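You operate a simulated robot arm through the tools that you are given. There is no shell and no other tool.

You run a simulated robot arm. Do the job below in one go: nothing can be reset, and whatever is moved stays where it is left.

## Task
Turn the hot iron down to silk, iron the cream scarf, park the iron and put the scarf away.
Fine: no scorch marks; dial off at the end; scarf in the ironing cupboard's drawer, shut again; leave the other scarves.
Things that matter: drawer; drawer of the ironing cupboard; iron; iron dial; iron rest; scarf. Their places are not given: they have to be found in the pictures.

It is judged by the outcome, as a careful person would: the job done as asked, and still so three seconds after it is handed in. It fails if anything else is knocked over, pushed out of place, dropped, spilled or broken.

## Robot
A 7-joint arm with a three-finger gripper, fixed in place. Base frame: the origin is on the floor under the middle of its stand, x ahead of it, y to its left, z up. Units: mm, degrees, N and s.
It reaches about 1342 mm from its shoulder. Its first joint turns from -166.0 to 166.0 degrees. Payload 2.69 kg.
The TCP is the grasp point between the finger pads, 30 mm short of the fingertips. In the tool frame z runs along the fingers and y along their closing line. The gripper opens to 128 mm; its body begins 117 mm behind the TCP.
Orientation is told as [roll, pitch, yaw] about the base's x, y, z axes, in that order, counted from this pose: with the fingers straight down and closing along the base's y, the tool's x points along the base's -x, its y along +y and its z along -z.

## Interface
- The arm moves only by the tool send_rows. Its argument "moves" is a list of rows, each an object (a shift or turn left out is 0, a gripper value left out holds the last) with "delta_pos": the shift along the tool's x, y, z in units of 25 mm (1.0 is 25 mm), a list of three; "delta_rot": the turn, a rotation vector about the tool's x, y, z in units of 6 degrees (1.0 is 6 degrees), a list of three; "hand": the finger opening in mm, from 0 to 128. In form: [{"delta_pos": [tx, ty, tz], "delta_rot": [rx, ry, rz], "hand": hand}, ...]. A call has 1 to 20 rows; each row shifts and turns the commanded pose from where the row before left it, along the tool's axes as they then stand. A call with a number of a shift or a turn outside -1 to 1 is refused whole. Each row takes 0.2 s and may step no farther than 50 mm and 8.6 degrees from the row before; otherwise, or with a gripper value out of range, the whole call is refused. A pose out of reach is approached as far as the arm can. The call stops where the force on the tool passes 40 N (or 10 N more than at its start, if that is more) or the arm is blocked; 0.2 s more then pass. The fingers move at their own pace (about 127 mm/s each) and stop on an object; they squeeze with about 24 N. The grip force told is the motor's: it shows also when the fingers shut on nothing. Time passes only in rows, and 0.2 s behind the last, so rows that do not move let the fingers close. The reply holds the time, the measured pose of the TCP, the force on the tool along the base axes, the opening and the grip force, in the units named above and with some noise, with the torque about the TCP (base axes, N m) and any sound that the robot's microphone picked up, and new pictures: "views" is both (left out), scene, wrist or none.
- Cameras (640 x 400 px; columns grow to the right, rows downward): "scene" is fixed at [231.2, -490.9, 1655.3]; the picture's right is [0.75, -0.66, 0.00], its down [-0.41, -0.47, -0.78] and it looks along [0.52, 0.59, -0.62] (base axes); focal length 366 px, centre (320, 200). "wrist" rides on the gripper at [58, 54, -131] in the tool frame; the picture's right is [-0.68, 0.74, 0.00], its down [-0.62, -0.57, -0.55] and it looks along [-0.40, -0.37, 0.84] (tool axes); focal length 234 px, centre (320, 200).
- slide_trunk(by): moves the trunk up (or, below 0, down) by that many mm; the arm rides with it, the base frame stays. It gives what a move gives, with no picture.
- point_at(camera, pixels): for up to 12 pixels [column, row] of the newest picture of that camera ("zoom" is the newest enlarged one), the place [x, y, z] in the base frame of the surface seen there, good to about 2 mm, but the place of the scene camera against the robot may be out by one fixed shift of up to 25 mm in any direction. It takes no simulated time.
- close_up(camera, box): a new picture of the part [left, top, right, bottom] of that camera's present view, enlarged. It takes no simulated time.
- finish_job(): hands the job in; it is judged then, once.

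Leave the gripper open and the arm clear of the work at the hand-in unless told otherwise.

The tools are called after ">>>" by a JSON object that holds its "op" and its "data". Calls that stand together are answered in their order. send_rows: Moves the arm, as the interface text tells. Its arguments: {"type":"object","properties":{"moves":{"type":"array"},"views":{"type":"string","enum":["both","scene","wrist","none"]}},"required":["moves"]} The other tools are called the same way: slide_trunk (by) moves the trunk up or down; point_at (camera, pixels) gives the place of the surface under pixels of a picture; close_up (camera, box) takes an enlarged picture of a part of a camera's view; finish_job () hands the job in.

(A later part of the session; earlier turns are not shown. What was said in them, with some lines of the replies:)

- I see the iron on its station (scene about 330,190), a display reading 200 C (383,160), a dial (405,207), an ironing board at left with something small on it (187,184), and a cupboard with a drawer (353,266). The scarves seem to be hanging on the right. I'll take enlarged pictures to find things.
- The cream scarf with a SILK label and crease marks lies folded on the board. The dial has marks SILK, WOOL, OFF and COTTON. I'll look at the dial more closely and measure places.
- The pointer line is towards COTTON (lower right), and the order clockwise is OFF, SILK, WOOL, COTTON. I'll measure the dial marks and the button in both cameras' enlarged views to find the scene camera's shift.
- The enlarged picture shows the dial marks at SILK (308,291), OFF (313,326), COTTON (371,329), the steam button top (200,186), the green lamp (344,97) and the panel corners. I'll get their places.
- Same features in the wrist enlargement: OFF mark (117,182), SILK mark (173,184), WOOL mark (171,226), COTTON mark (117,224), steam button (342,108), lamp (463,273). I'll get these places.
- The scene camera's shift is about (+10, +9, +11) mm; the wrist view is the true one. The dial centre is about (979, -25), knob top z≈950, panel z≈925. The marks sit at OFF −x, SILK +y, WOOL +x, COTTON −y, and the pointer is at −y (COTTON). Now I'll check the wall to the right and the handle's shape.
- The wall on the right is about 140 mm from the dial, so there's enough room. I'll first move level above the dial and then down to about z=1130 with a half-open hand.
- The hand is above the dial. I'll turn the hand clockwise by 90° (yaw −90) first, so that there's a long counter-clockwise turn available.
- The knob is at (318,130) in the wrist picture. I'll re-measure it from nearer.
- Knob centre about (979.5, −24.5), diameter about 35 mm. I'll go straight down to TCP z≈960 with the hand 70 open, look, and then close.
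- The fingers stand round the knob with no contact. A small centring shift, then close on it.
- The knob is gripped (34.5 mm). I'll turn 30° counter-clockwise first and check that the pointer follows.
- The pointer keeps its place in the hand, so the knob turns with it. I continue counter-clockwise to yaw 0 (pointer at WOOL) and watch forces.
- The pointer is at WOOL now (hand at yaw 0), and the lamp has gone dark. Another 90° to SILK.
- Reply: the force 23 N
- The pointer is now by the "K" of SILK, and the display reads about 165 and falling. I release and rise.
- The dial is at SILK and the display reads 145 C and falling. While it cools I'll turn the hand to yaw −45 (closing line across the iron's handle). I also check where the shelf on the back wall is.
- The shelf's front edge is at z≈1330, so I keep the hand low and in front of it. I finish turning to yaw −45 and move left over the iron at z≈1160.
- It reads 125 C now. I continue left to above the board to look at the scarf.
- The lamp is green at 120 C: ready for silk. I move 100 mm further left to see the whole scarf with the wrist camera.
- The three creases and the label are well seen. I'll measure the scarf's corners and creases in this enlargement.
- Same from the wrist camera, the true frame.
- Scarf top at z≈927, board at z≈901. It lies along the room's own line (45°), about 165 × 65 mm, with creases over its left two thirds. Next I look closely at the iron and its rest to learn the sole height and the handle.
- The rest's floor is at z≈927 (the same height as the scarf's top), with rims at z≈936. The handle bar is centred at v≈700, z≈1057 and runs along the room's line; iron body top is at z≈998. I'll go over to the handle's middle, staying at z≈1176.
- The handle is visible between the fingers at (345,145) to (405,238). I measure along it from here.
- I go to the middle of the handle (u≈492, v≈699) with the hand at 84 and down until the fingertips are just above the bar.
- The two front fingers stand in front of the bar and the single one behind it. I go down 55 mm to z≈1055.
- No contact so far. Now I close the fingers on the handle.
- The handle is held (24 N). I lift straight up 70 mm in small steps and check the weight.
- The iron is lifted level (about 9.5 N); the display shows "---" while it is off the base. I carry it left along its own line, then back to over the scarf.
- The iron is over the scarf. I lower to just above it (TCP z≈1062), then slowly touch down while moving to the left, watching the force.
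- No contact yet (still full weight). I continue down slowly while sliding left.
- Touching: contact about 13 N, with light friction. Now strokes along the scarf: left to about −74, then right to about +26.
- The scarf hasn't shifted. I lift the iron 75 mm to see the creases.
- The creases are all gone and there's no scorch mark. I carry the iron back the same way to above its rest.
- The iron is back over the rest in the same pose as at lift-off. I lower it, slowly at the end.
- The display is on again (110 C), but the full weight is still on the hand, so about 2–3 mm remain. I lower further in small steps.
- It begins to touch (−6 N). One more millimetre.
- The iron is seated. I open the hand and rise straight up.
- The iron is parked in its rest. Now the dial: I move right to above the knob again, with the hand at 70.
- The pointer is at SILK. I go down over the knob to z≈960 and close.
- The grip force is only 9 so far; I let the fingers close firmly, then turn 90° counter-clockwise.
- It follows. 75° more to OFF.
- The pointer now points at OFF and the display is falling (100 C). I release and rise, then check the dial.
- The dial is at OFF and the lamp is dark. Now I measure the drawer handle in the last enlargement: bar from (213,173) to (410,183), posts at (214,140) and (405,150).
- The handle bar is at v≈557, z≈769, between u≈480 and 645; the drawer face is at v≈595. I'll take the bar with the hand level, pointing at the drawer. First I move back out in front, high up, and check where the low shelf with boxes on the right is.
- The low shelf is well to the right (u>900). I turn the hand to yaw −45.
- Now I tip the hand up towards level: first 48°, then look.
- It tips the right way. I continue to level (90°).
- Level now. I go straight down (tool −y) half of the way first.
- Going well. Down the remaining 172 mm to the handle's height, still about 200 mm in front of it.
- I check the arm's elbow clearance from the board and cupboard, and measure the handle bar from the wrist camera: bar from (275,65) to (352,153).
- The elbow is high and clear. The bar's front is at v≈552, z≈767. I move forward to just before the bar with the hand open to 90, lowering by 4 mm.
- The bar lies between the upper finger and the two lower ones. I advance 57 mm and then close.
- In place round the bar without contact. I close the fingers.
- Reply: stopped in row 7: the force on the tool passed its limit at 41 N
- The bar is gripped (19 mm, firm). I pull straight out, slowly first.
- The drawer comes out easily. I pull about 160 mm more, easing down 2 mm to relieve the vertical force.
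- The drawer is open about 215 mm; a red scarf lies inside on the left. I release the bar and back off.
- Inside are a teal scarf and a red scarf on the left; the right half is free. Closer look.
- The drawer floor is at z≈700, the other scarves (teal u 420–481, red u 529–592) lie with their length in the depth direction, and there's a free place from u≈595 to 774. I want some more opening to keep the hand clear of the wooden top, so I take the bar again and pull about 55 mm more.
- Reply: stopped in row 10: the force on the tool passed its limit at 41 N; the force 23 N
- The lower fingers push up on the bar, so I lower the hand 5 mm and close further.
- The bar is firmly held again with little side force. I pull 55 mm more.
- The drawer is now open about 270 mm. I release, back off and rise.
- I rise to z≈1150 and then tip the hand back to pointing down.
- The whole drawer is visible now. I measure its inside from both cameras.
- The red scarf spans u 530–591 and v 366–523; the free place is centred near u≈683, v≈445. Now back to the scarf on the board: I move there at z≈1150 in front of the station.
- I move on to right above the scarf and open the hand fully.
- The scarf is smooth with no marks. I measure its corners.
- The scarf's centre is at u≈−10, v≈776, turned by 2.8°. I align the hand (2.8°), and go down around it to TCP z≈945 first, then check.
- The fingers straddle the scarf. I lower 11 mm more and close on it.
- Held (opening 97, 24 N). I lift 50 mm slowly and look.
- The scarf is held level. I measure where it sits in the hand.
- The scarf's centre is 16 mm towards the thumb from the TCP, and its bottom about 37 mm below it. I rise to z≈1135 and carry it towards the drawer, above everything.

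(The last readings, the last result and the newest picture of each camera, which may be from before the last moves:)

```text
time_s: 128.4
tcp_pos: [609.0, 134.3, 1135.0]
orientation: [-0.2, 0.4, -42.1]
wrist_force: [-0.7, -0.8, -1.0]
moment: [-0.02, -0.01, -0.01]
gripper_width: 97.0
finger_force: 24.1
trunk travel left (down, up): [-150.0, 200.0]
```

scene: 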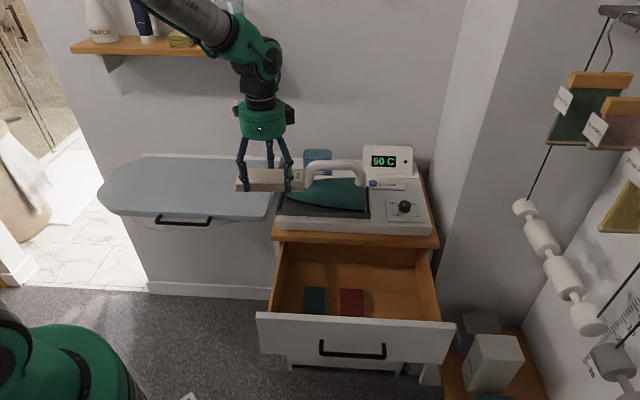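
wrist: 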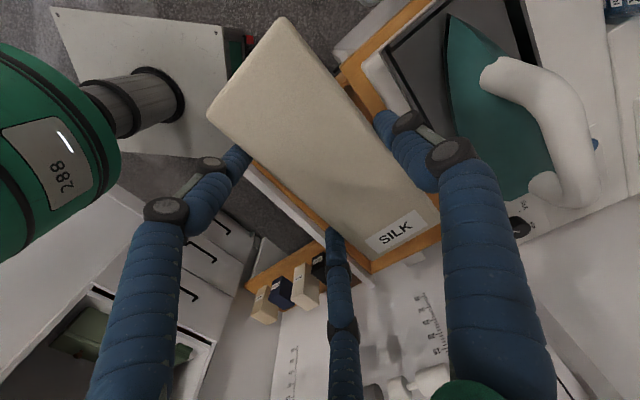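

Continuing to above the free place in the drawer.

>>> {"op": "send_rows", "data": {"moves": [{"delta_pos": [-0.955, -0.264, 0]}, {"delta_pos": [-0.955, -0.264, 0]}, {"delta_pos": [-0.955, -0.264, 0]}, {"delta_pos": [-0.955, -0.264, 0]}, {"delta_pos": [-0.955, -0.264, 0]}, {"delta_pos": [-0.955, -0.264, 0]}, {"delta_pos": [-0.955, -0.264, 0]}, {"delta_pos": [-0.955, -0.264, 0]}, {"delta_pos": [-0.955, -0.264, 0]}, {"delta_pos": [-0.955, -0.264, 0]}, {"delta_pos": [-0.955, -0.264, 0]}, {"delta_pos": [-0.955, -0.264, 0]}, {"delta_pos": [-0.955, -0.264, 0]}, {"delta_pos": [-0.955, -0.264, 0]}, {"delta_pos": [-0.955, -0.264, 0]}, {"delta_pos": [0, 0, 0]}], "views": "none"}}

>>> {"op": "send_rows", "data": {"moves": [{"delta_rot": [0, 0, -0.98]}, {"delta_rot": [0, 0, -0.98]}, {"delta_rot": [0, 0, -0.98]}, {"delta_rot": [0, 0, -0.98]}, {"delta_rot": [0, 0, -0.98]}, {"delta_rot": [0, 0, -0.98]}, {"delta_rot": [0, 0, -0.98]}, {"delta_rot": [0, 0, -0.98]}, {"delta_rot": [0, 0, -0.98]}, {"delta_rot": [0, 0, -0.98]}, {"delta_rot": [0, 0, -0.98]}, {"delta_rot": [0, 0, -0.98]}, {"delta_rot": [0, 0, -0.98]}, {"delta_rot": [0, 0, -0.98]}, {"delta_rot": [0, 0, -0.98]}, {"delta_rot": [0, 0, 0]}]}}

```text
time_s: 131.8
tcp_pos: [808.6, -179.5, 1131.4]
orientation: [-0.3, 0.4, -42.1]
wrist_force: [0.7, -0.2, -0.2]
moment: [0.02, 0.05, -0.04]
gripper_width: 97.5
finger_force: 24.1
trunk travel left (down, up): [-150.0, 200.0]
```

```text
time_s: 135.2
tcp_pos: [808.0, -177.6, 1131.4]
orientation: [0.5, 0.2, 46.2]
wrist_force: [-0.3, -0.4, -1.1]
moment: [-0.03, -0.03, 0.03]
gripper_width: 97.2
finger_force: 24.0
trunk travel left (down, up): [-150.0, 200.0]
```

scene: 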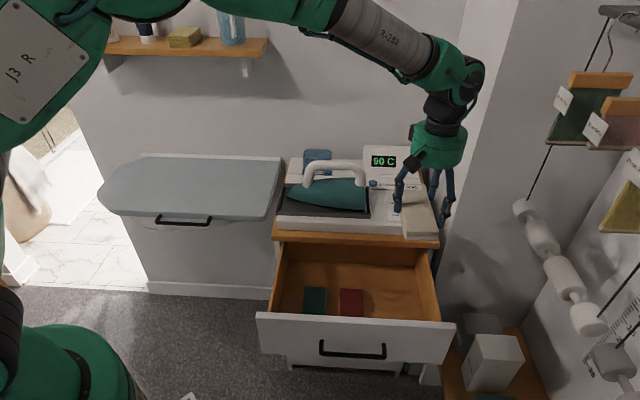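
wrist: 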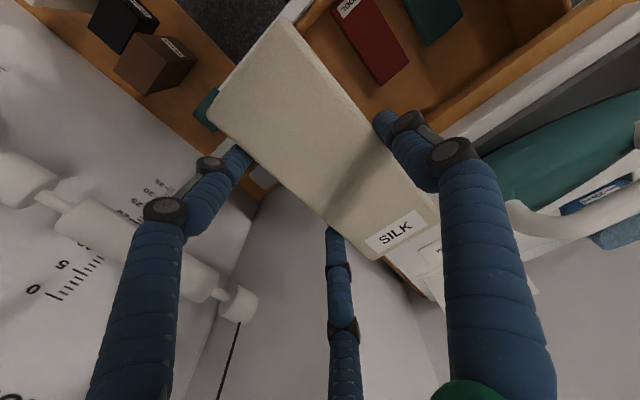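

Over the drawer, turned. I check the scarf's position against the drawer.

>>> {"op": "point_at", "data": {"camera": "wrist", "pixels": [[283, 22], [212, 112], [368, 255], [432, 222], [385, 82], [408, 62], [330, 15], [300, 12], [455, 105], [185, 115]]}}

>>> {"op": "close_up", "data": {"camera": "wrist", "box": [180, 0, 500, 200]}}

```text
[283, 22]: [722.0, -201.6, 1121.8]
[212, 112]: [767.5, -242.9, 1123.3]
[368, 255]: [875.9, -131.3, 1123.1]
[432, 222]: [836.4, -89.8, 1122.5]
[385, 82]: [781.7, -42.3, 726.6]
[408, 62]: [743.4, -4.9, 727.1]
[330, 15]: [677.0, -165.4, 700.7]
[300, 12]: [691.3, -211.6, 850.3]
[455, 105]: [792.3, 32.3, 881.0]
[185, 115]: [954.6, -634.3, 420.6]
```

```text
2.00 times, centred on (340, 100) of wrist
```

zoom: 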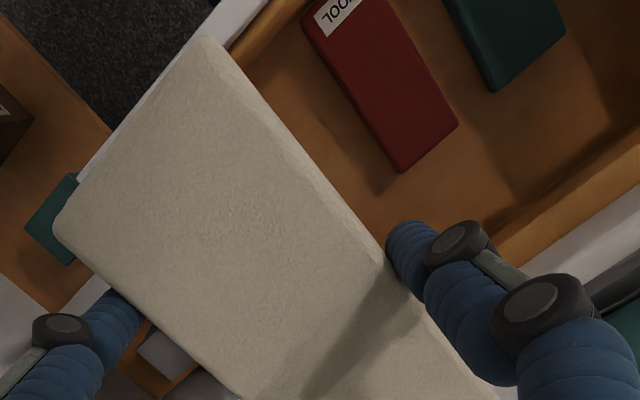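

The scarf is aligned with the others: u 654–713, v 369–527, with about 60 mm free on both sides. I go down in two steps, watching the arm.

>>> {"op": "send_rows", "data": {"moves": [{"delta_pos": [0, 0, 1]}, {"delta_pos": [0, 0, 1]}, {"delta_pos": [0, 0, 1]}, {"delta_pos": [0, 0, 1]}, {"delta_pos": [0, 0, 1]}, {"delta_pos": [0, 0, 1]}, {"delta_pos": [0, 0, 1]}, {"delta_pos": [0, 0, 1]}, {"delta_pos": [0, 0, 0]}]}}

```text
time_s: 137.2
tcp_pos: [806.9, -176.7, 931.2]
orientation: [0.4, 0.4, 46.2]
wrist_force: [0.1, -0.8, -0.8]
moment: [0.01, 0.02, 0.01]
gripper_width: 97.1
finger_force: 23.8
trunk travel left (down, up): [-150.0, 200.0]
```

scene: 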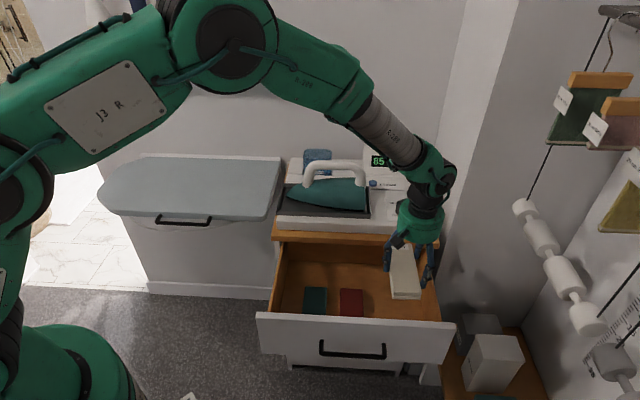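
wrist: 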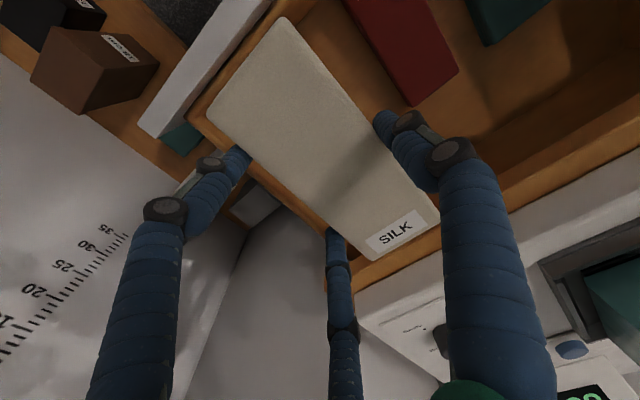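

I check how close the forearm and wrist are to the station.

>>> {"op": "point_at", "data": {"camera": "scene", "pixels": [[390, 130], [340, 90], [440, 170], [375, 155], [425, 195], [418, 225], [400, 270], [300, 75]]}}

```text
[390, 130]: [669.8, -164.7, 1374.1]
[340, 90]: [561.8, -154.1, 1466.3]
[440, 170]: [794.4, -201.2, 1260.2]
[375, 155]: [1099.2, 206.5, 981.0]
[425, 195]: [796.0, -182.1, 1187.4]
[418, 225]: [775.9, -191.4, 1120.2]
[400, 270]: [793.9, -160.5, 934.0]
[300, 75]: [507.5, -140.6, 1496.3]
```

All arm links are in front of the station. I continue down to z≈762, then check.

>>> {"op": "send_rows", "data": {"moves": [{"delta_pos": [0, 0, 1]}, {"delta_pos": [0, 0, 1]}, {"delta_pos": [0, 0, 1]}, {"delta_pos": [0, 0, 1]}, {"delta_pos": [0, 0, 1]}, {"delta_pos": [0, 0, 1]}, {"delta_pos": [0, 0, 0.75]}, {"delta_pos": [0, 0, 0]}]}}

>>> {"op": "close_up", "data": {"camera": "scene", "box": [250, 180, 470, 360]}}

```text
time_s: 139.1
tcp_pos: [805.2, -178.4, 763.6]
orientation: [0.3, 0.3, 46.1]
wrist_force: [0.3, 0.2, -0.3]
moment: [-0.02, 0.01, 0.04]
gripper_width: 97.1
finger_force: 24.1
trunk travel left (down, up): [-150.0, 200.0]
```

scene: 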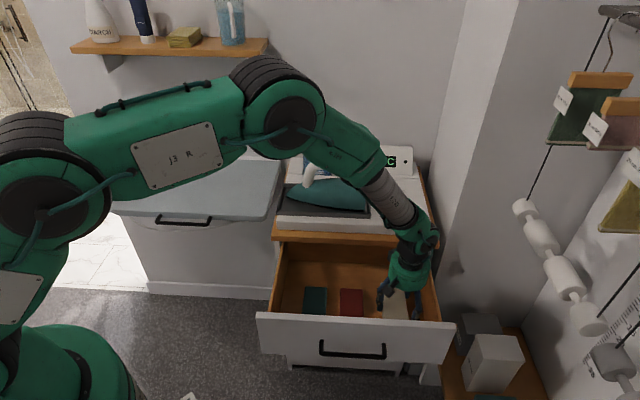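
wrist: 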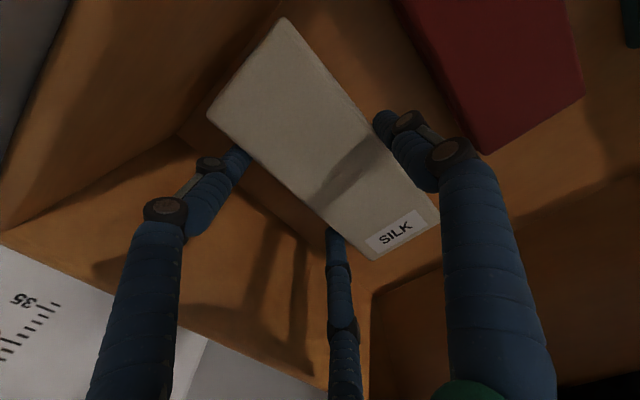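

```text
2.22 times, centred on (360, 270) of scene
```

zoom: 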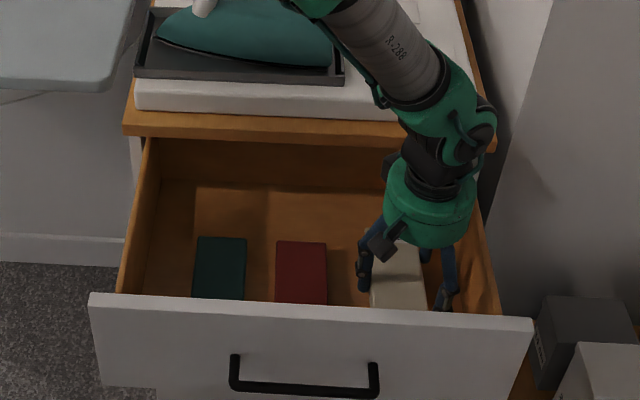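

It fits well, with space around. I lower another 24 mm slowly.

>>> {"op": "send_rows", "data": {"moves": [{"delta_pos": [0, 0, 0.4]}, {"delta_pos": [0, 0, 0.3]}, {"delta_pos": [0, 0, 0.2]}, {"delta_pos": [0, 0, 0.06]}, {"delta_pos": [0, 0, 0]}], "views": "none"}}

```text
time_s: 140.2
tcp_pos: [805.9, -177.2, 738.7]
orientation: [0.5, 0.3, 46.1]
wrist_force: [0.0, -0.3, -0.5]
moment: [-0.02, -0.01, 0.0]
gripper_width: 97.1
finger_force: 23.7
trunk travel left (down, up): [-150.0, 200.0]
```

>>> {"op": "send_rows", "data": {"moves": [{"delta_pos": [0, 0, 0.05]}, {"delta_pos": [0, 0, 0.04]}, {"delta_pos": [0, 0, 0]}], "views": "none"}}

```text
time_s: 141.1
tcp_pos: [806.2, -177.2, 737.0]
orientation: [0.4, 0.3, 46.1]
wrist_force: [-0.1, 0.9, 0.0]
moment: [0.0, 0.0, -0.02]
gripper_width: 97.1
finger_force: 24.0
trunk travel left (down, up): [-150.0, 200.0]
```

No floor contact yet; another 2 mm.

>>> {"op": "send_rows", "data": {"moves": [{"delta_pos": [0, 0, 0.04]}, {"delta_pos": [0, 0, 0.04]}, {"delta_pos": [0, 0, 0]}], "views": "none"}}

```text
time_s: 141.8
tcp_pos: [806.0, -178.3, 734.7]
orientation: [0.3, 0.3, 46.1]
wrist_force: [-1.0, 2.7, 7.5]
moment: [-0.49, 0.39, -0.24]
gripper_width: 97.4
finger_force: 24.2
trunk travel left (down, up): [-150.0, 200.0]
```

The scarf rests on the drawer floor. I open the hand a little (to 118) and rise.

>>> {"op": "send_rows", "data": {"moves": [{"hand": 103}, {"hand": 110}, {"hand": 118}, {"hand": 118}, {"delta_pos": [0, 0, -0.3]}, {"delta_pos": [0, 0, -0.6]}, {"delta_pos": [0, 0, -1]}, {"delta_pos": [0, 0, 0]}]}}

>>> {"op": "close_up", "data": {"camera": "scene", "box": [250, 180, 470, 360]}}

```text
time_s: 143.7
tcp_pos: [806.0, -178.2, 782.2]
orientation: [0.4, 0.4, 46.1]
wrist_force: [0.0, -0.3, 0.0]
moment: [-0.01, -0.01, -0.04]
gripper_width: 118.1
finger_force: 0.0
trunk travel left (down, up): [-150.0, 200.0]
```

scene: 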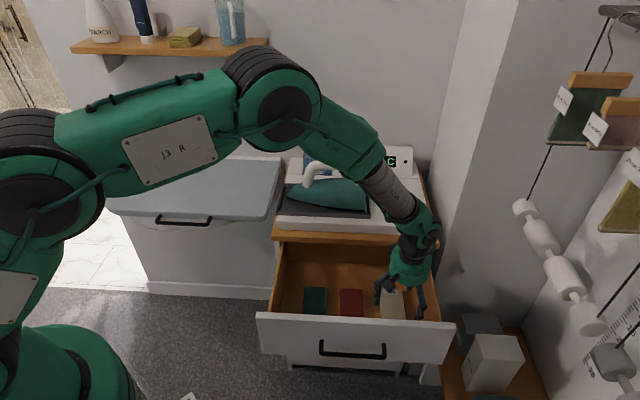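
wrist: 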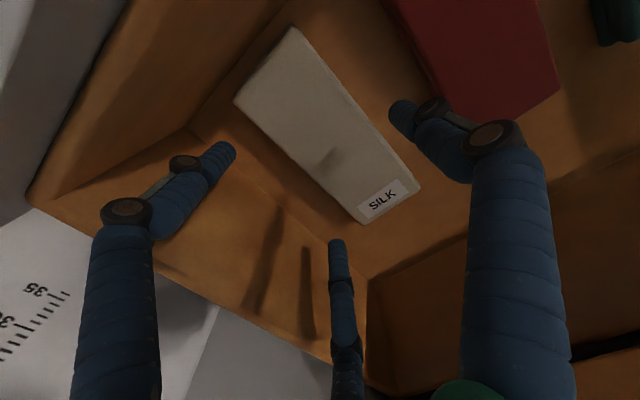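

```text
2.22 times, centred on (360, 270) of scene
```

zoom: 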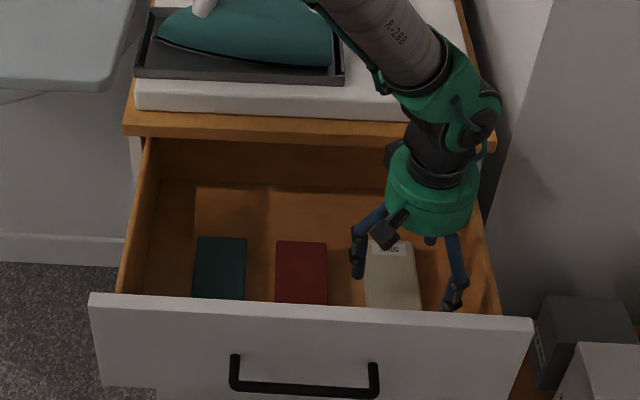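

The scarf lies flat in the drawer beside the others, which are untouched. I rise out of the drawer.

>>> {"op": "send_rows", "data": {"moves": [{"delta_pos": [0, 0, -1]}, {"delta_pos": [0, 0, -1]}, {"delta_pos": [0, 0, -1]}, {"delta_pos": [0, 0, -1]}, {"delta_pos": [0, 0, -1]}, {"delta_pos": [0, 0, -1]}, {"delta_pos": [0, 0, -1]}, {"delta_pos": [0, 0, -1]}, {"delta_pos": [0, 0, -1]}, {"delta_pos": [0, 0, -1]}, {"delta_pos": [0, 0, -1]}, {"delta_pos": [0, 0, -1]}, {"delta_pos": [0, 0, -1]}, {"delta_pos": [0, 0, -1]}, {"delta_pos": [0, 0, 0], "hand": 60}]}}

>>> {"op": "close_up", "data": {"camera": "scene", "box": [250, 220, 470, 370]}}

```text
time_s: 146.8
tcp_pos: [809.2, -177.2, 1133.8]
orientation: [0.4, 0.3, 46.2]
wrist_force: [0.1, -0.2, -0.9]
moment: [-0.04, -0.01, -0.01]
gripper_width: 59.8
finger_force: 0.1
trunk travel left (down, up): [-150.0, 200.0]
```

scene: 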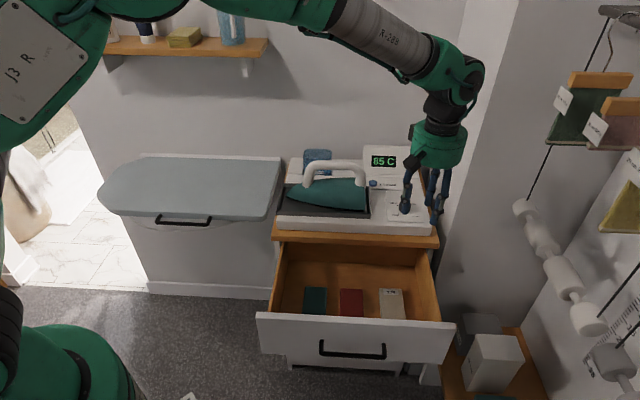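
wrist: 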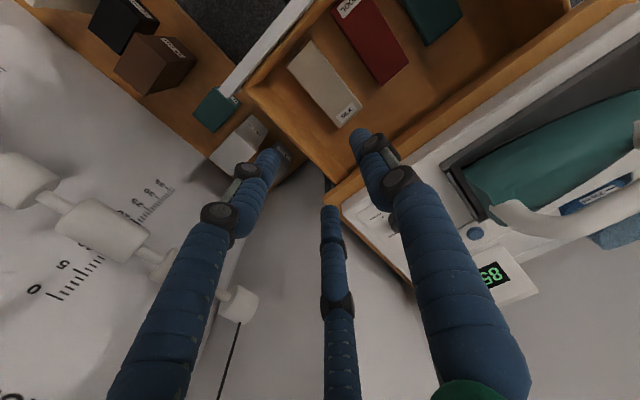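

```text
2.67 times, centred on (360, 295) of scene
```

zoom: 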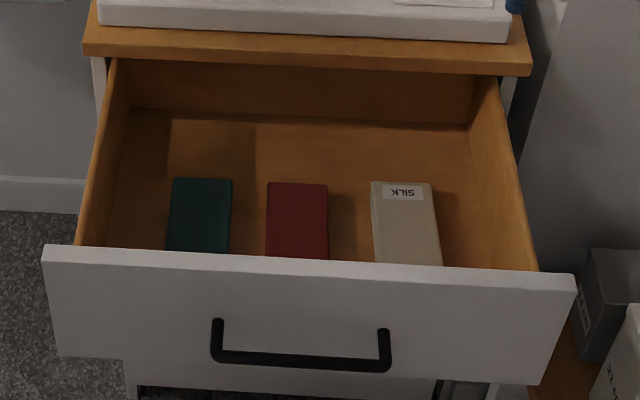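

Three scarves in a row. Now I move back in front of the drawer and turn the hand to yaw −45.

>>> {"op": "send_rows", "data": {"moves": [{"delta_pos": [0.87, 0.78, 0]}, {"delta_pos": [0.87, 0.78, 0]}, {"delta_pos": [0.87, 0.78, 0]}, {"delta_pos": [0.87, 0.78, 0]}, {"delta_pos": [0.87, 0.78, 0]}, {"delta_pos": [0.87, 0.78, 0]}, {"delta_pos": [0.87, 0.78, 0], "hand": 20}], "views": "none"}}

>>> {"op": "send_rows", "data": {"moves": [{"delta_rot": [0, 0, 0.95]}, {"delta_rot": [0, 0, 0.95]}, {"delta_rot": [0, 0, 0.95]}, {"delta_rot": [0, 0, 0.95]}, {"delta_rot": [0, 0, 0.95]}, {"delta_rot": [0, 0, 0.95]}, {"delta_rot": [0, 0, 0.95]}, {"delta_rot": [0, 0, 0.95]}, {"delta_rot": [0, 0, 0.95]}, {"delta_rot": [0, 0, 0.95]}, {"delta_rot": [0, 0, 0.95]}, {"delta_rot": [0, 0, 0.95]}, {"delta_rot": [0, 0, 0.95]}, {"delta_rot": [0, 0, 0.95]}, {"delta_rot": [0, 0, 0.95]}, {"delta_rot": [0, 0, 0.95]}, {"delta_rot": [0, 0, 0]}]}}

```text
time_s: 148.4
tcp_pos: [605.0, -192.0, 1132.8]
orientation: [0.5, 0.3, 46.0]
wrist_force: [0.3, 0.2, 0.7]
moment: [0.02, 0.05, -0.03]
gripper_width: 20.0
finger_force: 0.1
trunk travel left (down, up): [-150.0, 200.0]
```

```text
time_s: 152.1
tcp_pos: [603.7, -193.1, 1133.7]
orientation: [-0.4, 0.4, -45.0]
wrist_force: [-0.1, 0.5, -0.8]
moment: [0.0, -0.02, 0.03]
gripper_width: 20.1
finger_force: 0.1
trunk travel left (down, up): [-150.0, 200.0]
```

scene: 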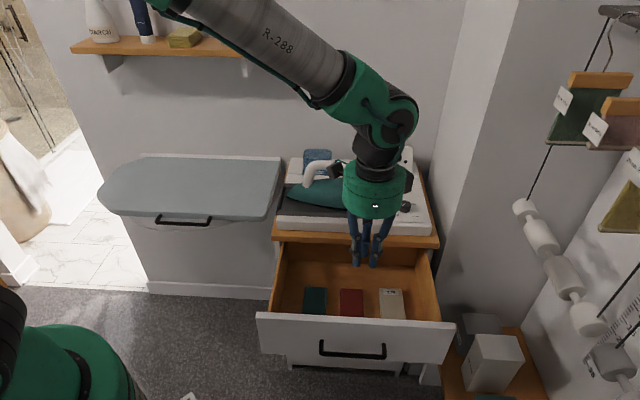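
wrist: 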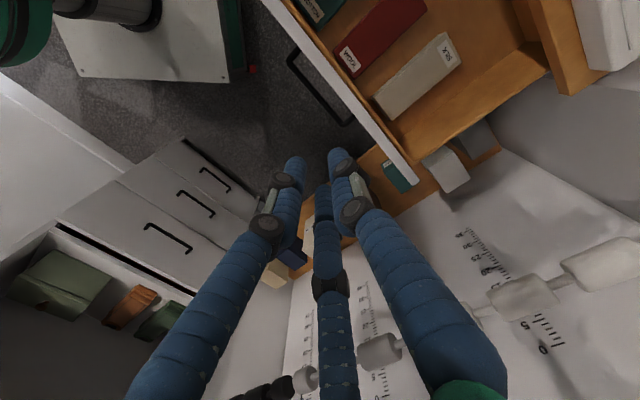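

Now I tip the hand level again and pull back 75 mm so that it can go down in front of the drawer.

>>> {"op": "send_rows", "data": {"moves": [{"delta_rot": [-1, 0, 0]}, {"delta_rot": [-1, 0, 0]}, {"delta_rot": [-1, 0, 0]}, {"delta_rot": [-1, 0, 0]}, {"delta_rot": [-1, 0, 0]}, {"delta_rot": [-1, 0, 0]}, {"delta_rot": [-1, 0, 0]}, {"delta_rot": [-1, 0, 0]}, {"delta_rot": [-1, 0, 0]}, {"delta_rot": [-1, 0, 0]}, {"delta_rot": [-1, 0, 0]}, {"delta_rot": [-1, 0, 0]}, {"delta_rot": [-1, 0, 0]}, {"delta_rot": [-1, 0, 0]}, {"delta_rot": [-1, 0, 0]}, {"delta_pos": [0, 0, -1]}, {"delta_pos": [0, 0, -1]}, {"delta_pos": [0, 0, -1]}, {"delta_pos": [0, 0, 0]}]}}

```text
time_s: 156.1
tcp_pos: [550.0, -247.4, 1133.7]
orientation: [89.7, 0.4, -45.0]
wrist_force: [-0.3, -0.5, -0.8]
moment: [-0.02, -0.02, 0.01]
gripper_width: 20.1
finger_force: 0.1
trunk travel left (down, up): [-150.0, 200.0]
```

scene: 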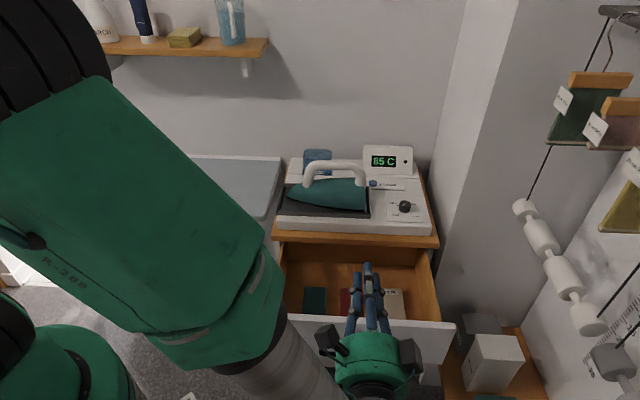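
wrist: 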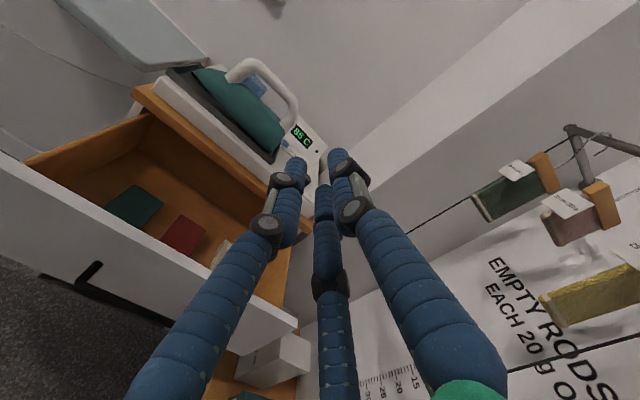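

I go down to z≈812, above the handle bar's level, in front of the drawer's face.

>>> {"op": "send_rows", "data": {"moves": [{"delta_pos": [0, -0.99, 0]}, {"delta_pos": [0, -0.99, 0]}, {"delta_pos": [0, -0.99, 0]}, {"delta_pos": [0, -0.99, 0]}, {"delta_pos": [0, -0.99, 0]}, {"delta_pos": [0, -0.99, 0]}, {"delta_pos": [0, -0.99, 0]}, {"delta_pos": [0, -0.99, 0]}, {"delta_pos": [0, -0.99, 0]}, {"delta_pos": [0, -0.99, 0]}, {"delta_pos": [0, -0.99, 0]}, {"delta_pos": [0, -0.99, 0]}, {"delta_pos": [0, -0.99, 0]}, {"delta_pos": [0, 0, 0], "hand": 10}]}}

```text
time_s: 159.1
tcp_pos: [549.2, -244.1, 810.4]
orientation: [89.7, 0.4, -45.2]
wrist_force: [0.4, 0.4, 0.0]
moment: [0.04, -0.03, 0.01]
gripper_width: 10.2
finger_force: 0.0
trunk travel left (down, up): [-150.0, 200.0]
```

scene: 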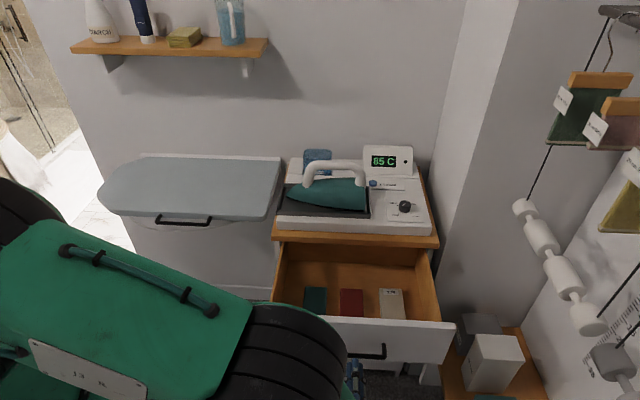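
wrist: 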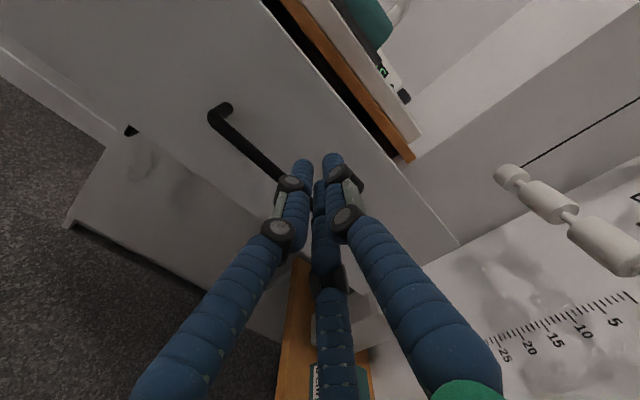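

The closed fingers point at the face above the bar. I move forward gently: approach, then push.

>>> {"op": "send_rows", "data": {"moves": [{"delta_pos": [0, 0, 0.8]}, {"delta_pos": [0, 0, 0.8]}, {"delta_pos": [0, 0, 0.5]}, {"delta_pos": [0, 0, 0.3]}, {"delta_pos": [0, 0, 0.3]}, {"delta_pos": [0, 0, 0.3]}, {"delta_pos": [0, 0, 0.3]}, {"delta_pos": [0, 0, 0.3]}, {"delta_pos": [0, 0, 0.3]}, {"delta_pos": [0, 0, 0.3]}, {"delta_pos": [0, 0, 0]}]}}

```text
time_s: 161.4
tcp_pos: [624.7, -172.6, 811.3]
orientation: [89.8, 0.5, -45.0]
wrist_force: [-0.3, 1.0, 0.0]
moment: [0.01, 0.0, 0.03]
gripper_width: 10.1
finger_force: 0.1
trunk travel left (down, up): [-150.0, 200.0]
```

scene: 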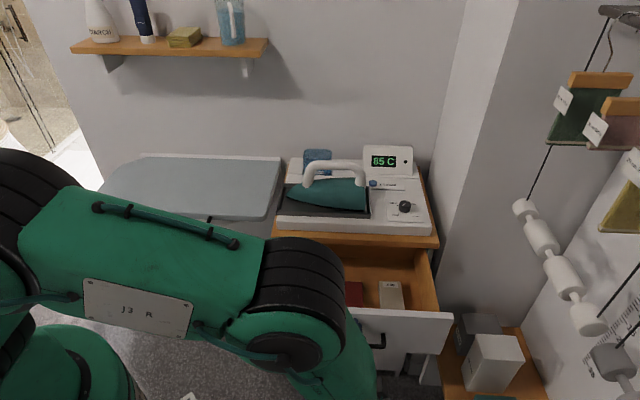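
wrist: 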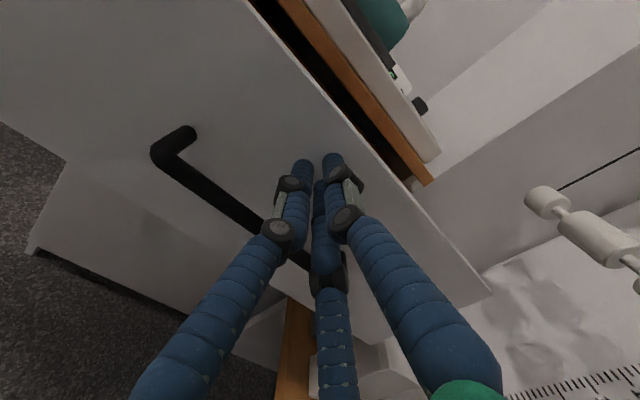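

The drawer slides in. I keep pushing at a gentle pace.

>>> {"op": "send_rows", "data": {"moves": [{"delta_pos": [0, 0, 0.3]}, {"delta_pos": [0, 0, 0.35]}, {"delta_pos": [0, 0, 0.4]}, {"delta_pos": [0, 0, 0.4]}, {"delta_pos": [0, 0, 0.4]}, {"delta_pos": [0, 0, 0.4]}, {"delta_pos": [0, 0, 0.4]}, {"delta_pos": [0, 0, 0.4]}, {"delta_pos": [0, 0, 0.4]}, {"delta_pos": [0, 0, 0.4]}, {"delta_pos": [0, 0, 0.4]}, {"delta_pos": [0, 0, 0.4]}, {"delta_pos": [0, 0, 0.4]}, {"delta_pos": [0, 0, 0.4]}, {"delta_pos": [0, 0, 0.4]}, {"delta_pos": [0, 0, 0.4]}, {"delta_pos": [0, 0, 0.4]}, {"delta_pos": [0, 0, 0.3]}, {"delta_pos": [0, 0, 0.2]}]}}

```text
time_s: 165.4
tcp_pos: [749.6, -45.1, 810.0]
orientation: [89.7, 0.3, -45.1]
wrist_force: [0.4, -0.4, -0.4]
moment: [0.01, -0.01, -0.01]
gripper_width: 10.1
finger_force: 0.1
trunk travel left (down, up): [-150.0, 200.0]
```

scene: 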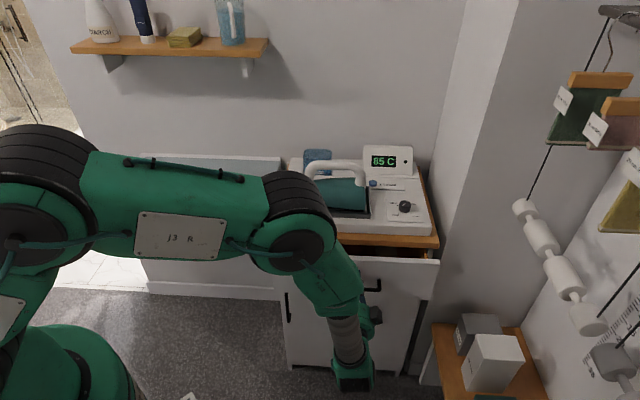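
wrist: 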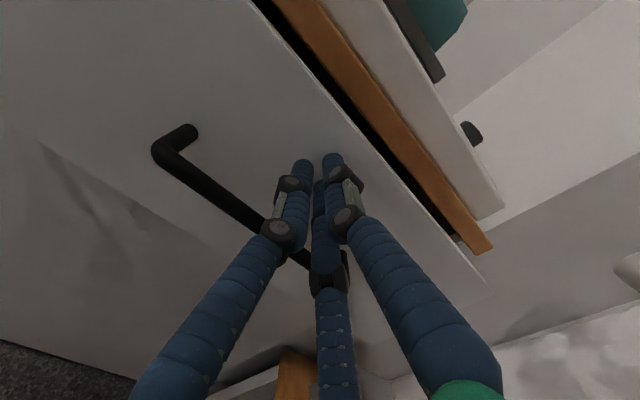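

About 65 mm remain. I push 50 mm, then slowly until it stops.

>>> {"op": "send_rows", "data": {"moves": [{"delta_pos": [0, 0, 0.3]}, {"delta_pos": [0, 0, 0.4]}, {"delta_pos": [0, 0, 0.4]}, {"delta_pos": [0, 0, 0.4]}, {"delta_pos": [0, 0, 0.3]}, {"delta_pos": [0, 0, 0.2]}, {"delta_pos": [0, 0, 0.15]}, {"delta_pos": [0, 0, 0.15]}, {"delta_pos": [0, 0, 0.12]}, {"delta_pos": [0, 0, 0.12]}, {"delta_pos": [0, 0, 0.12]}, {"delta_pos": [0, 0, 0.12]}, {"delta_pos": [0, 0, 0.12]}]}}

```text
time_s: 168.2
tcp_pos: [796.2, 2.1, 809.7]
orientation: [89.8, 0.6, -45.2]
wrist_force: [-17.6, -12.0, 7.3]
moment: [0.4, -0.36, 0.2]
gripper_width: 10.8
finger_force: 0.8
trunk travel left (down, up): [-150.0, 200.0]
stopped in row 13: the force on the tool passed its limit at 46 N (the readings are from after the stop); the commanded pose is now the measured one
```

scene: 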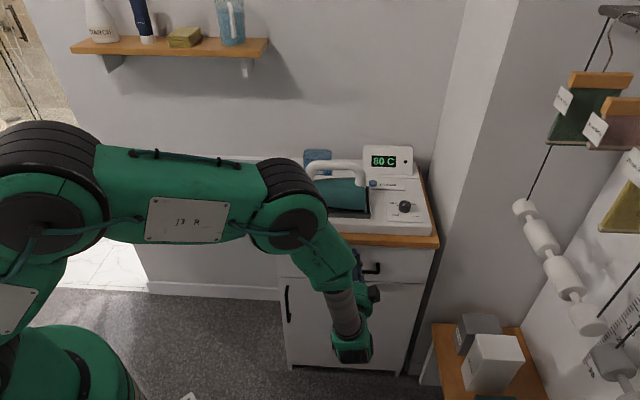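
wrist: 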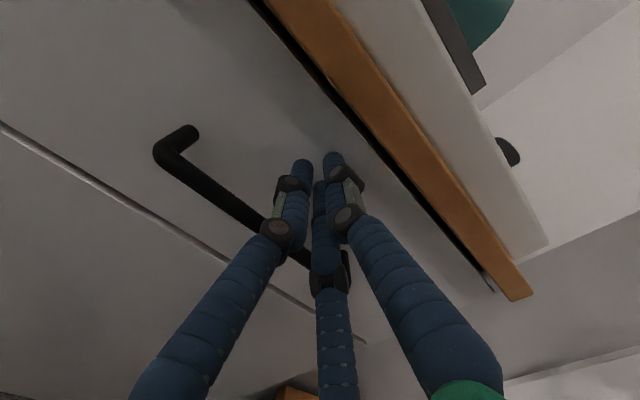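

It met its stop with the fingertips at v≈594.5, which is the face's original place. I back off and check that it's flush.

>>> {"op": "send_rows", "data": {"moves": [{"delta_pos": [0, 0, -0.4]}, {"delta_pos": [0, 0, -0.8]}, {"delta_pos": [0, 0, -0.8]}, {"delta_pos": [0, 0, -0.8]}, {"delta_pos": [0, 0, -0.8]}, {"delta_pos": [0, 0, -0.8]}, {"delta_pos": [0, 0, 0]}]}}

>>> {"op": "point_at", "data": {"camera": "wrist", "pixels": [[240, 60], [200, 90], [350, 120], [120, 180], [200, 280], [60, 60], [380, 200], [100, 300]]}}

```text
time_s: 169.8
tcp_pos: [721.5, -74.9, 810.3]
orientation: [89.7, 0.6, -45.2]
wrist_force: [-0.7, -0.1, 0.4]
moment: [-0.02, -0.01, -0.02]
gripper_width: 9.9
finger_force: 0.1
trunk travel left (down, up): [-150.0, 200.0]
```

scene: 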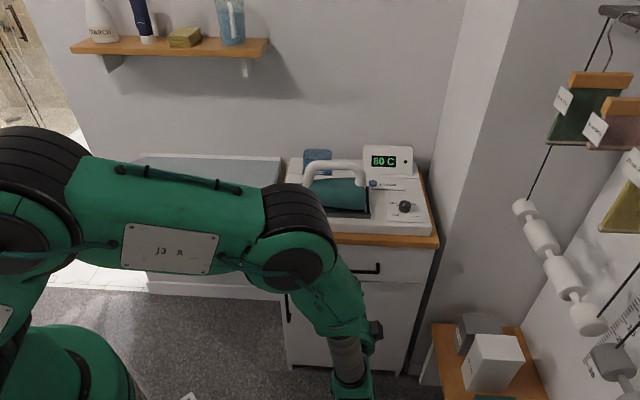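
wrist: 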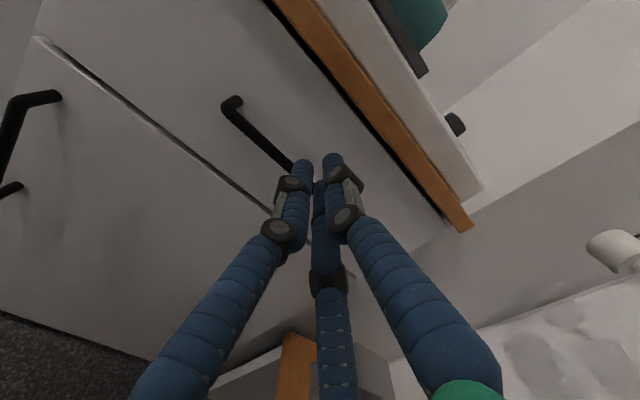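

```text
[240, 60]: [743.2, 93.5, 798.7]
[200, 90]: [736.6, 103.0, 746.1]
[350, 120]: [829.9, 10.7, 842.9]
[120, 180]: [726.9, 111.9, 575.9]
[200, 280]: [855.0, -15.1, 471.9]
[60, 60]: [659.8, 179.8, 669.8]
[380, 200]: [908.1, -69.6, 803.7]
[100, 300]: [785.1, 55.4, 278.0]
```

The drawer face (v≈593) is flush with the door below: shut. I withdraw, rise and open the hand.

>>> {"op": "send_rows", "data": {"moves": [{"delta_pos": [0, 0, -1]}, {"delta_pos": [0, 0, -1]}, {"delta_pos": [0, 0, -1]}, {"delta_pos": [0, 0, -1]}, {"delta_pos": [0, 0, -1]}, {"delta_pos": [0, 1, 0]}, {"delta_pos": [0, 1, 0]}, {"delta_pos": [0, 1, 0]}, {"delta_pos": [0, 1, 0]}, {"delta_pos": [0, 1, 0]}, {"delta_pos": [0, 1, 0]}, {"delta_pos": [0, 1, 0]}, {"delta_pos": [0, 1, 0]}, {"delta_pos": [0, 1, 0]}, {"delta_pos": [0, 1, 0]}, {"delta_pos": [0, 1, 0]}, {"delta_pos": [0, 1, 0]}, {"delta_pos": [0, 1, 0], "hand": 100}, {"delta_pos": [0, 0, 0]}]}}

>>> {"op": "send_rows", "data": {"moves": [{"delta_rot": [1, 0, 0]}, {"delta_rot": [1, 0, 0]}, {"delta_rot": [1, 0, 0]}, {"delta_rot": [1, 0, 0]}, {"delta_rot": [1, 0, 0]}, {"delta_rot": [1, 0, 0]}, {"delta_rot": [1, 0, 0]}, {"delta_rot": [1, 0, 0]}, {"delta_rot": [1, 0, 0]}, {"delta_rot": [1, 0, 0]}, {"delta_rot": [1, 0, 0]}, {"delta_rot": [1, 0, 0]}, {"delta_rot": [1, 0, 0]}, {"delta_rot": [1, 0, 0]}, {"delta_rot": [1, 0, 0]}, {"delta_pos": [0, 0, -1]}, {"delta_pos": [0, 0, -1]}, {"delta_pos": [0, 0, 0]}]}}

```text
time_s: 173.8
tcp_pos: [634.4, -164.8, 1136.3]
orientation: [89.7, 0.6, -45.2]
wrist_force: [-0.3, 1.0, -0.2]
moment: [-0.04, 0.0, -0.01]
gripper_width: 100.1
finger_force: 0.0
trunk travel left (down, up): [-150.0, 200.0]
```

scene: 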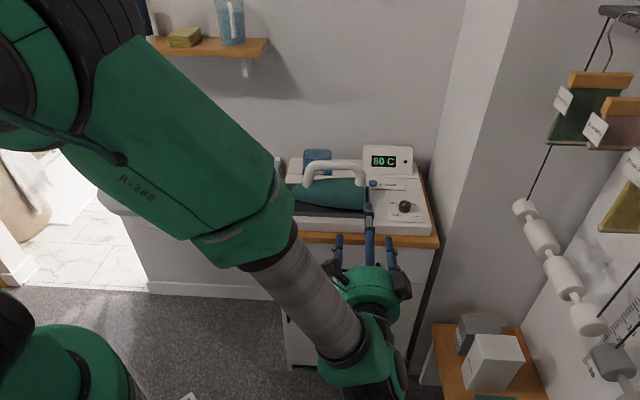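
wrist: 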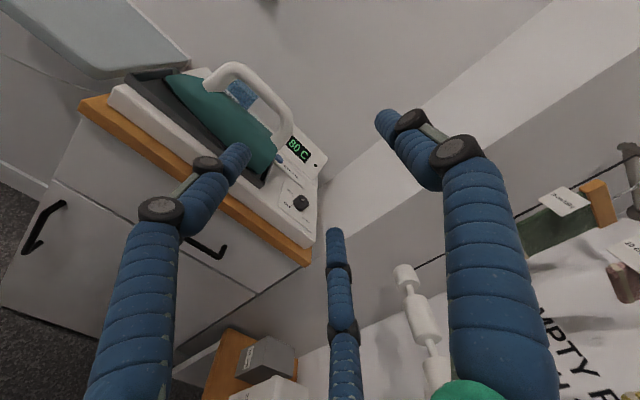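

```text
time_s: 177.6
tcp_pos: [635.3, -164.8, 1184.1]
orientation: [-0.3, 0.5, -45.3]
wrist_force: [0.0, -0.5, 0.1]
moment: [-0.02, 0.02, 0.0]
gripper_width: 100.0
finger_force: 0.0
trunk travel left (down, up): [-150.0, 200.0]
```

scene: 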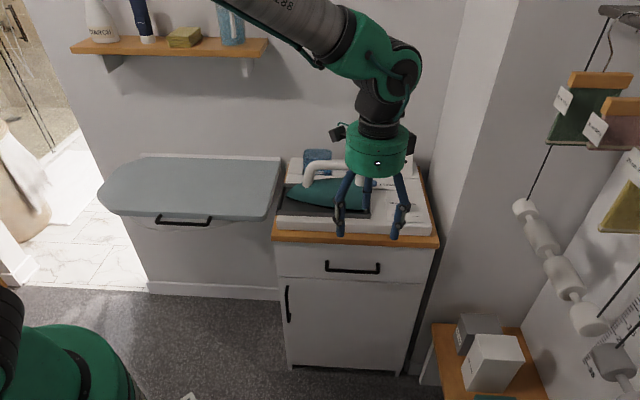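
wrist: 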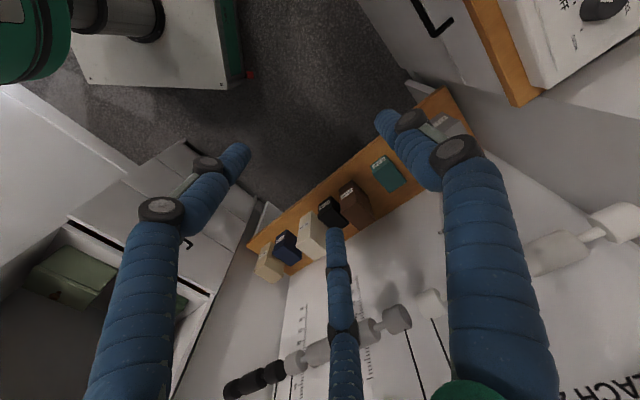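

The drawer is shut. I move the arm aside to the left and up, to be clear of the work and for a last look.

>>> {"op": "send_rows", "data": {"moves": [{"delta_pos": [1, -0.2, -0.5]}, {"delta_pos": [1, -0.2, -0.5]}, {"delta_pos": [1, -0.2, -0.5]}, {"delta_pos": [1, -0.2, -0.5]}, {"delta_pos": [1, -0.2, -0.5]}, {"delta_pos": [1, -0.2, -0.5]}, {"delta_pos": [1, -0.2, -0.5]}, {"delta_pos": [1, -0.2, -0.5]}, {"delta_pos": [1, -0.2, 0]}, {"delta_pos": [1, -0.2, 0]}, {"delta_pos": [0, 0, 0]}]}}

>>> {"op": "close_up", "data": {"camera": "scene", "box": [260, 130, 450, 250]}}

>>> {"op": "close_up", "data": {"camera": "scene", "box": [260, 220, 450, 340]}}

```text
time_s: 179.9
tcp_pos: [425.0, -23.1, 1285.4]
orientation: [-0.3, 0.5, -45.1]
wrist_force: [-1.5, -0.3, -0.3]
moment: [-0.02, -0.06, -0.03]
gripper_width: 100.1
finger_force: 0.0
trunk travel left (down, up): [-150.0, 200.0]
```

scene: 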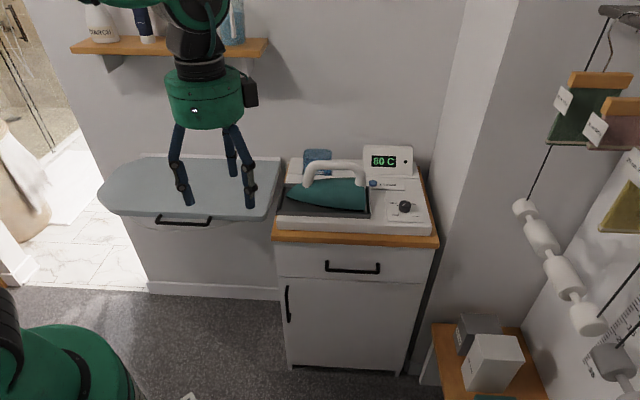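
wrist: 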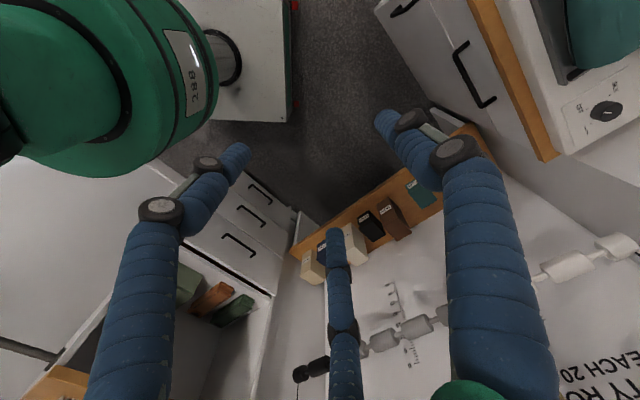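

```text
3.33 times, centred on (355, 190) of scene
```

zoom: 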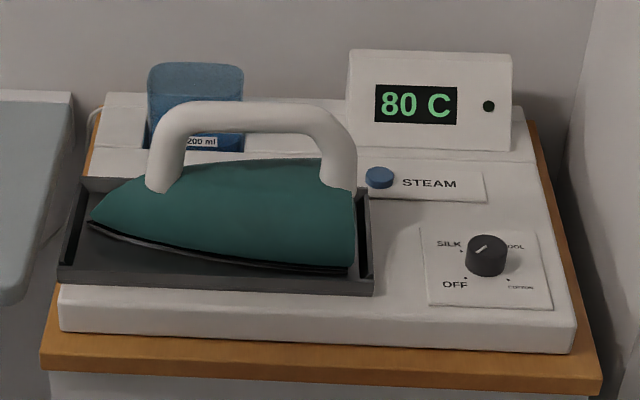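

```text
3.33 times, centred on (355, 280) of scene
```

zoom: 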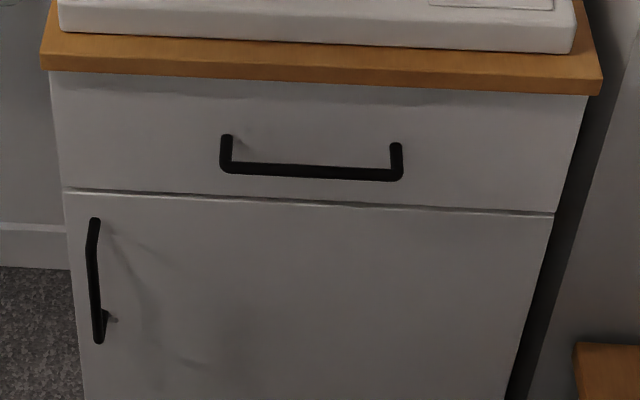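

The display reads 80 C and falls, the lamp is off, the dial is at OFF, the iron is in its rest and the drawer is flush. A last close check of the iron's seat and the dial.

>>> {"op": "close_up", "data": {"camera": "scene", "box": [275, 150, 385, 225]}}

>>> {"op": "close_up", "data": {"camera": "scene", "box": [380, 190, 430, 225]}}

```text
5.33 times, centred on (330, 188) of scene
```

zoom: 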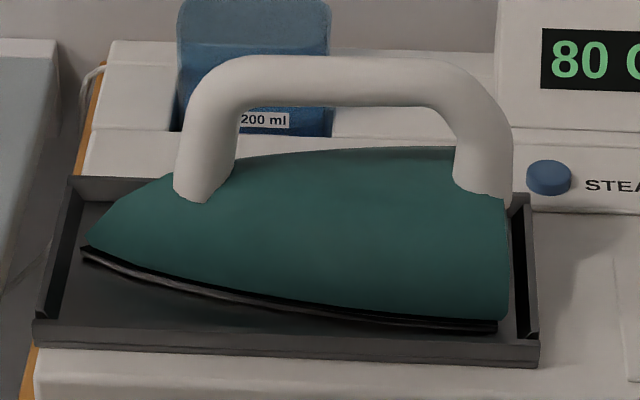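

```text
11.43 times, centred on (405, 208) of scene
```

zoom: 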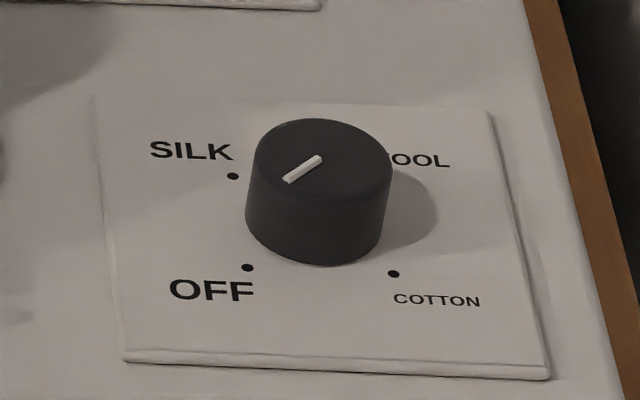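

>>> {"op": "point_at", "data": {"camera": "zoom", "pixels": [[280, 68], [350, 66], [420, 72], [300, 180], [400, 170], [86, 246], [490, 318]]}}

```text
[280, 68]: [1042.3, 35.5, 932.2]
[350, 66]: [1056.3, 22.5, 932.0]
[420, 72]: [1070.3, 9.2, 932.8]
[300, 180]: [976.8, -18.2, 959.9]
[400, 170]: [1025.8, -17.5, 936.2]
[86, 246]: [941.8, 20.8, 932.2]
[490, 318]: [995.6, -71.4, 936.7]
```

That referred to the dial picture; I take the iron's enlargement again and measure the handle's height.

>>> {"op": "close_up", "data": {"camera": "scene", "box": [270, 145, 390, 235]}}

>>> {"op": "point_at", "data": {"camera": "zoom", "pixels": [[340, 90], [280, 85], [400, 90], [124, 231], [470, 288], [150, 275], [300, 160], [370, 155]]}}

```text
4.44 times, centred on (330, 190) of scene
```

zoom: 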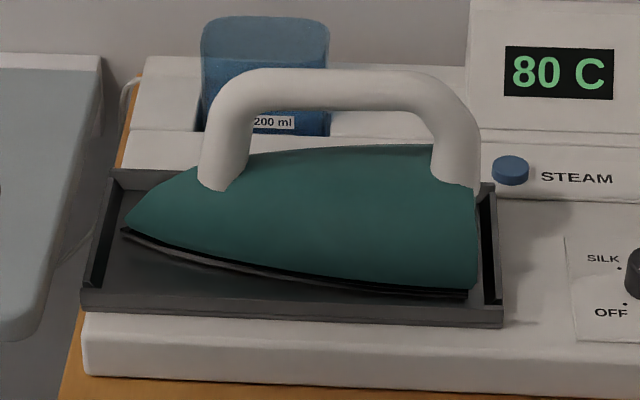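

```text
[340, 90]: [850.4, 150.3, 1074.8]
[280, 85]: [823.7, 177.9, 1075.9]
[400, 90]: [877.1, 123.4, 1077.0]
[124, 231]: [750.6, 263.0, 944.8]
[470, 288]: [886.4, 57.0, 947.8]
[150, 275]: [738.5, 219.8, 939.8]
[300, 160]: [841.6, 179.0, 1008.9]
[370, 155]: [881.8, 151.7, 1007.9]
```

The iron's body height is the same as at the start (z≈1008.9 in the scene frame), so it sits flat in its rest. The dial is OFF, the cream scarf is ironed and lies in the shut drawer with the other scarves untouched. The hand is open and the arm is clear. I hand the job in.

>>> {"op": "finish_job", "data": {}}

```text
The job is handed in.
```

The job is done and handed in; the tool took the hand-in but gave no verdict.

- **Iron dial:** I turned it from COTTON to SILK. I waited for the green ready lamp, which came on at 120 °C, before ironing. After ironing I turned the dial to OFF; the lamp is dark and the display was down to 80 °C and falling.
- **Ironing:** two passes removed all the creases from the cream scarf, and I saw no scorch marks.
- **Iron:** it is parked flat in its rest, about 4–5 mm further back than where it started.
- **Scarf:** it lies flat in the ironing cupboard's drawer beside the teal and red scarves, which I did not touch. The drawer is shut and flush with the door below.
- **Arm:** the gripper is open and the arm is clear of the work.
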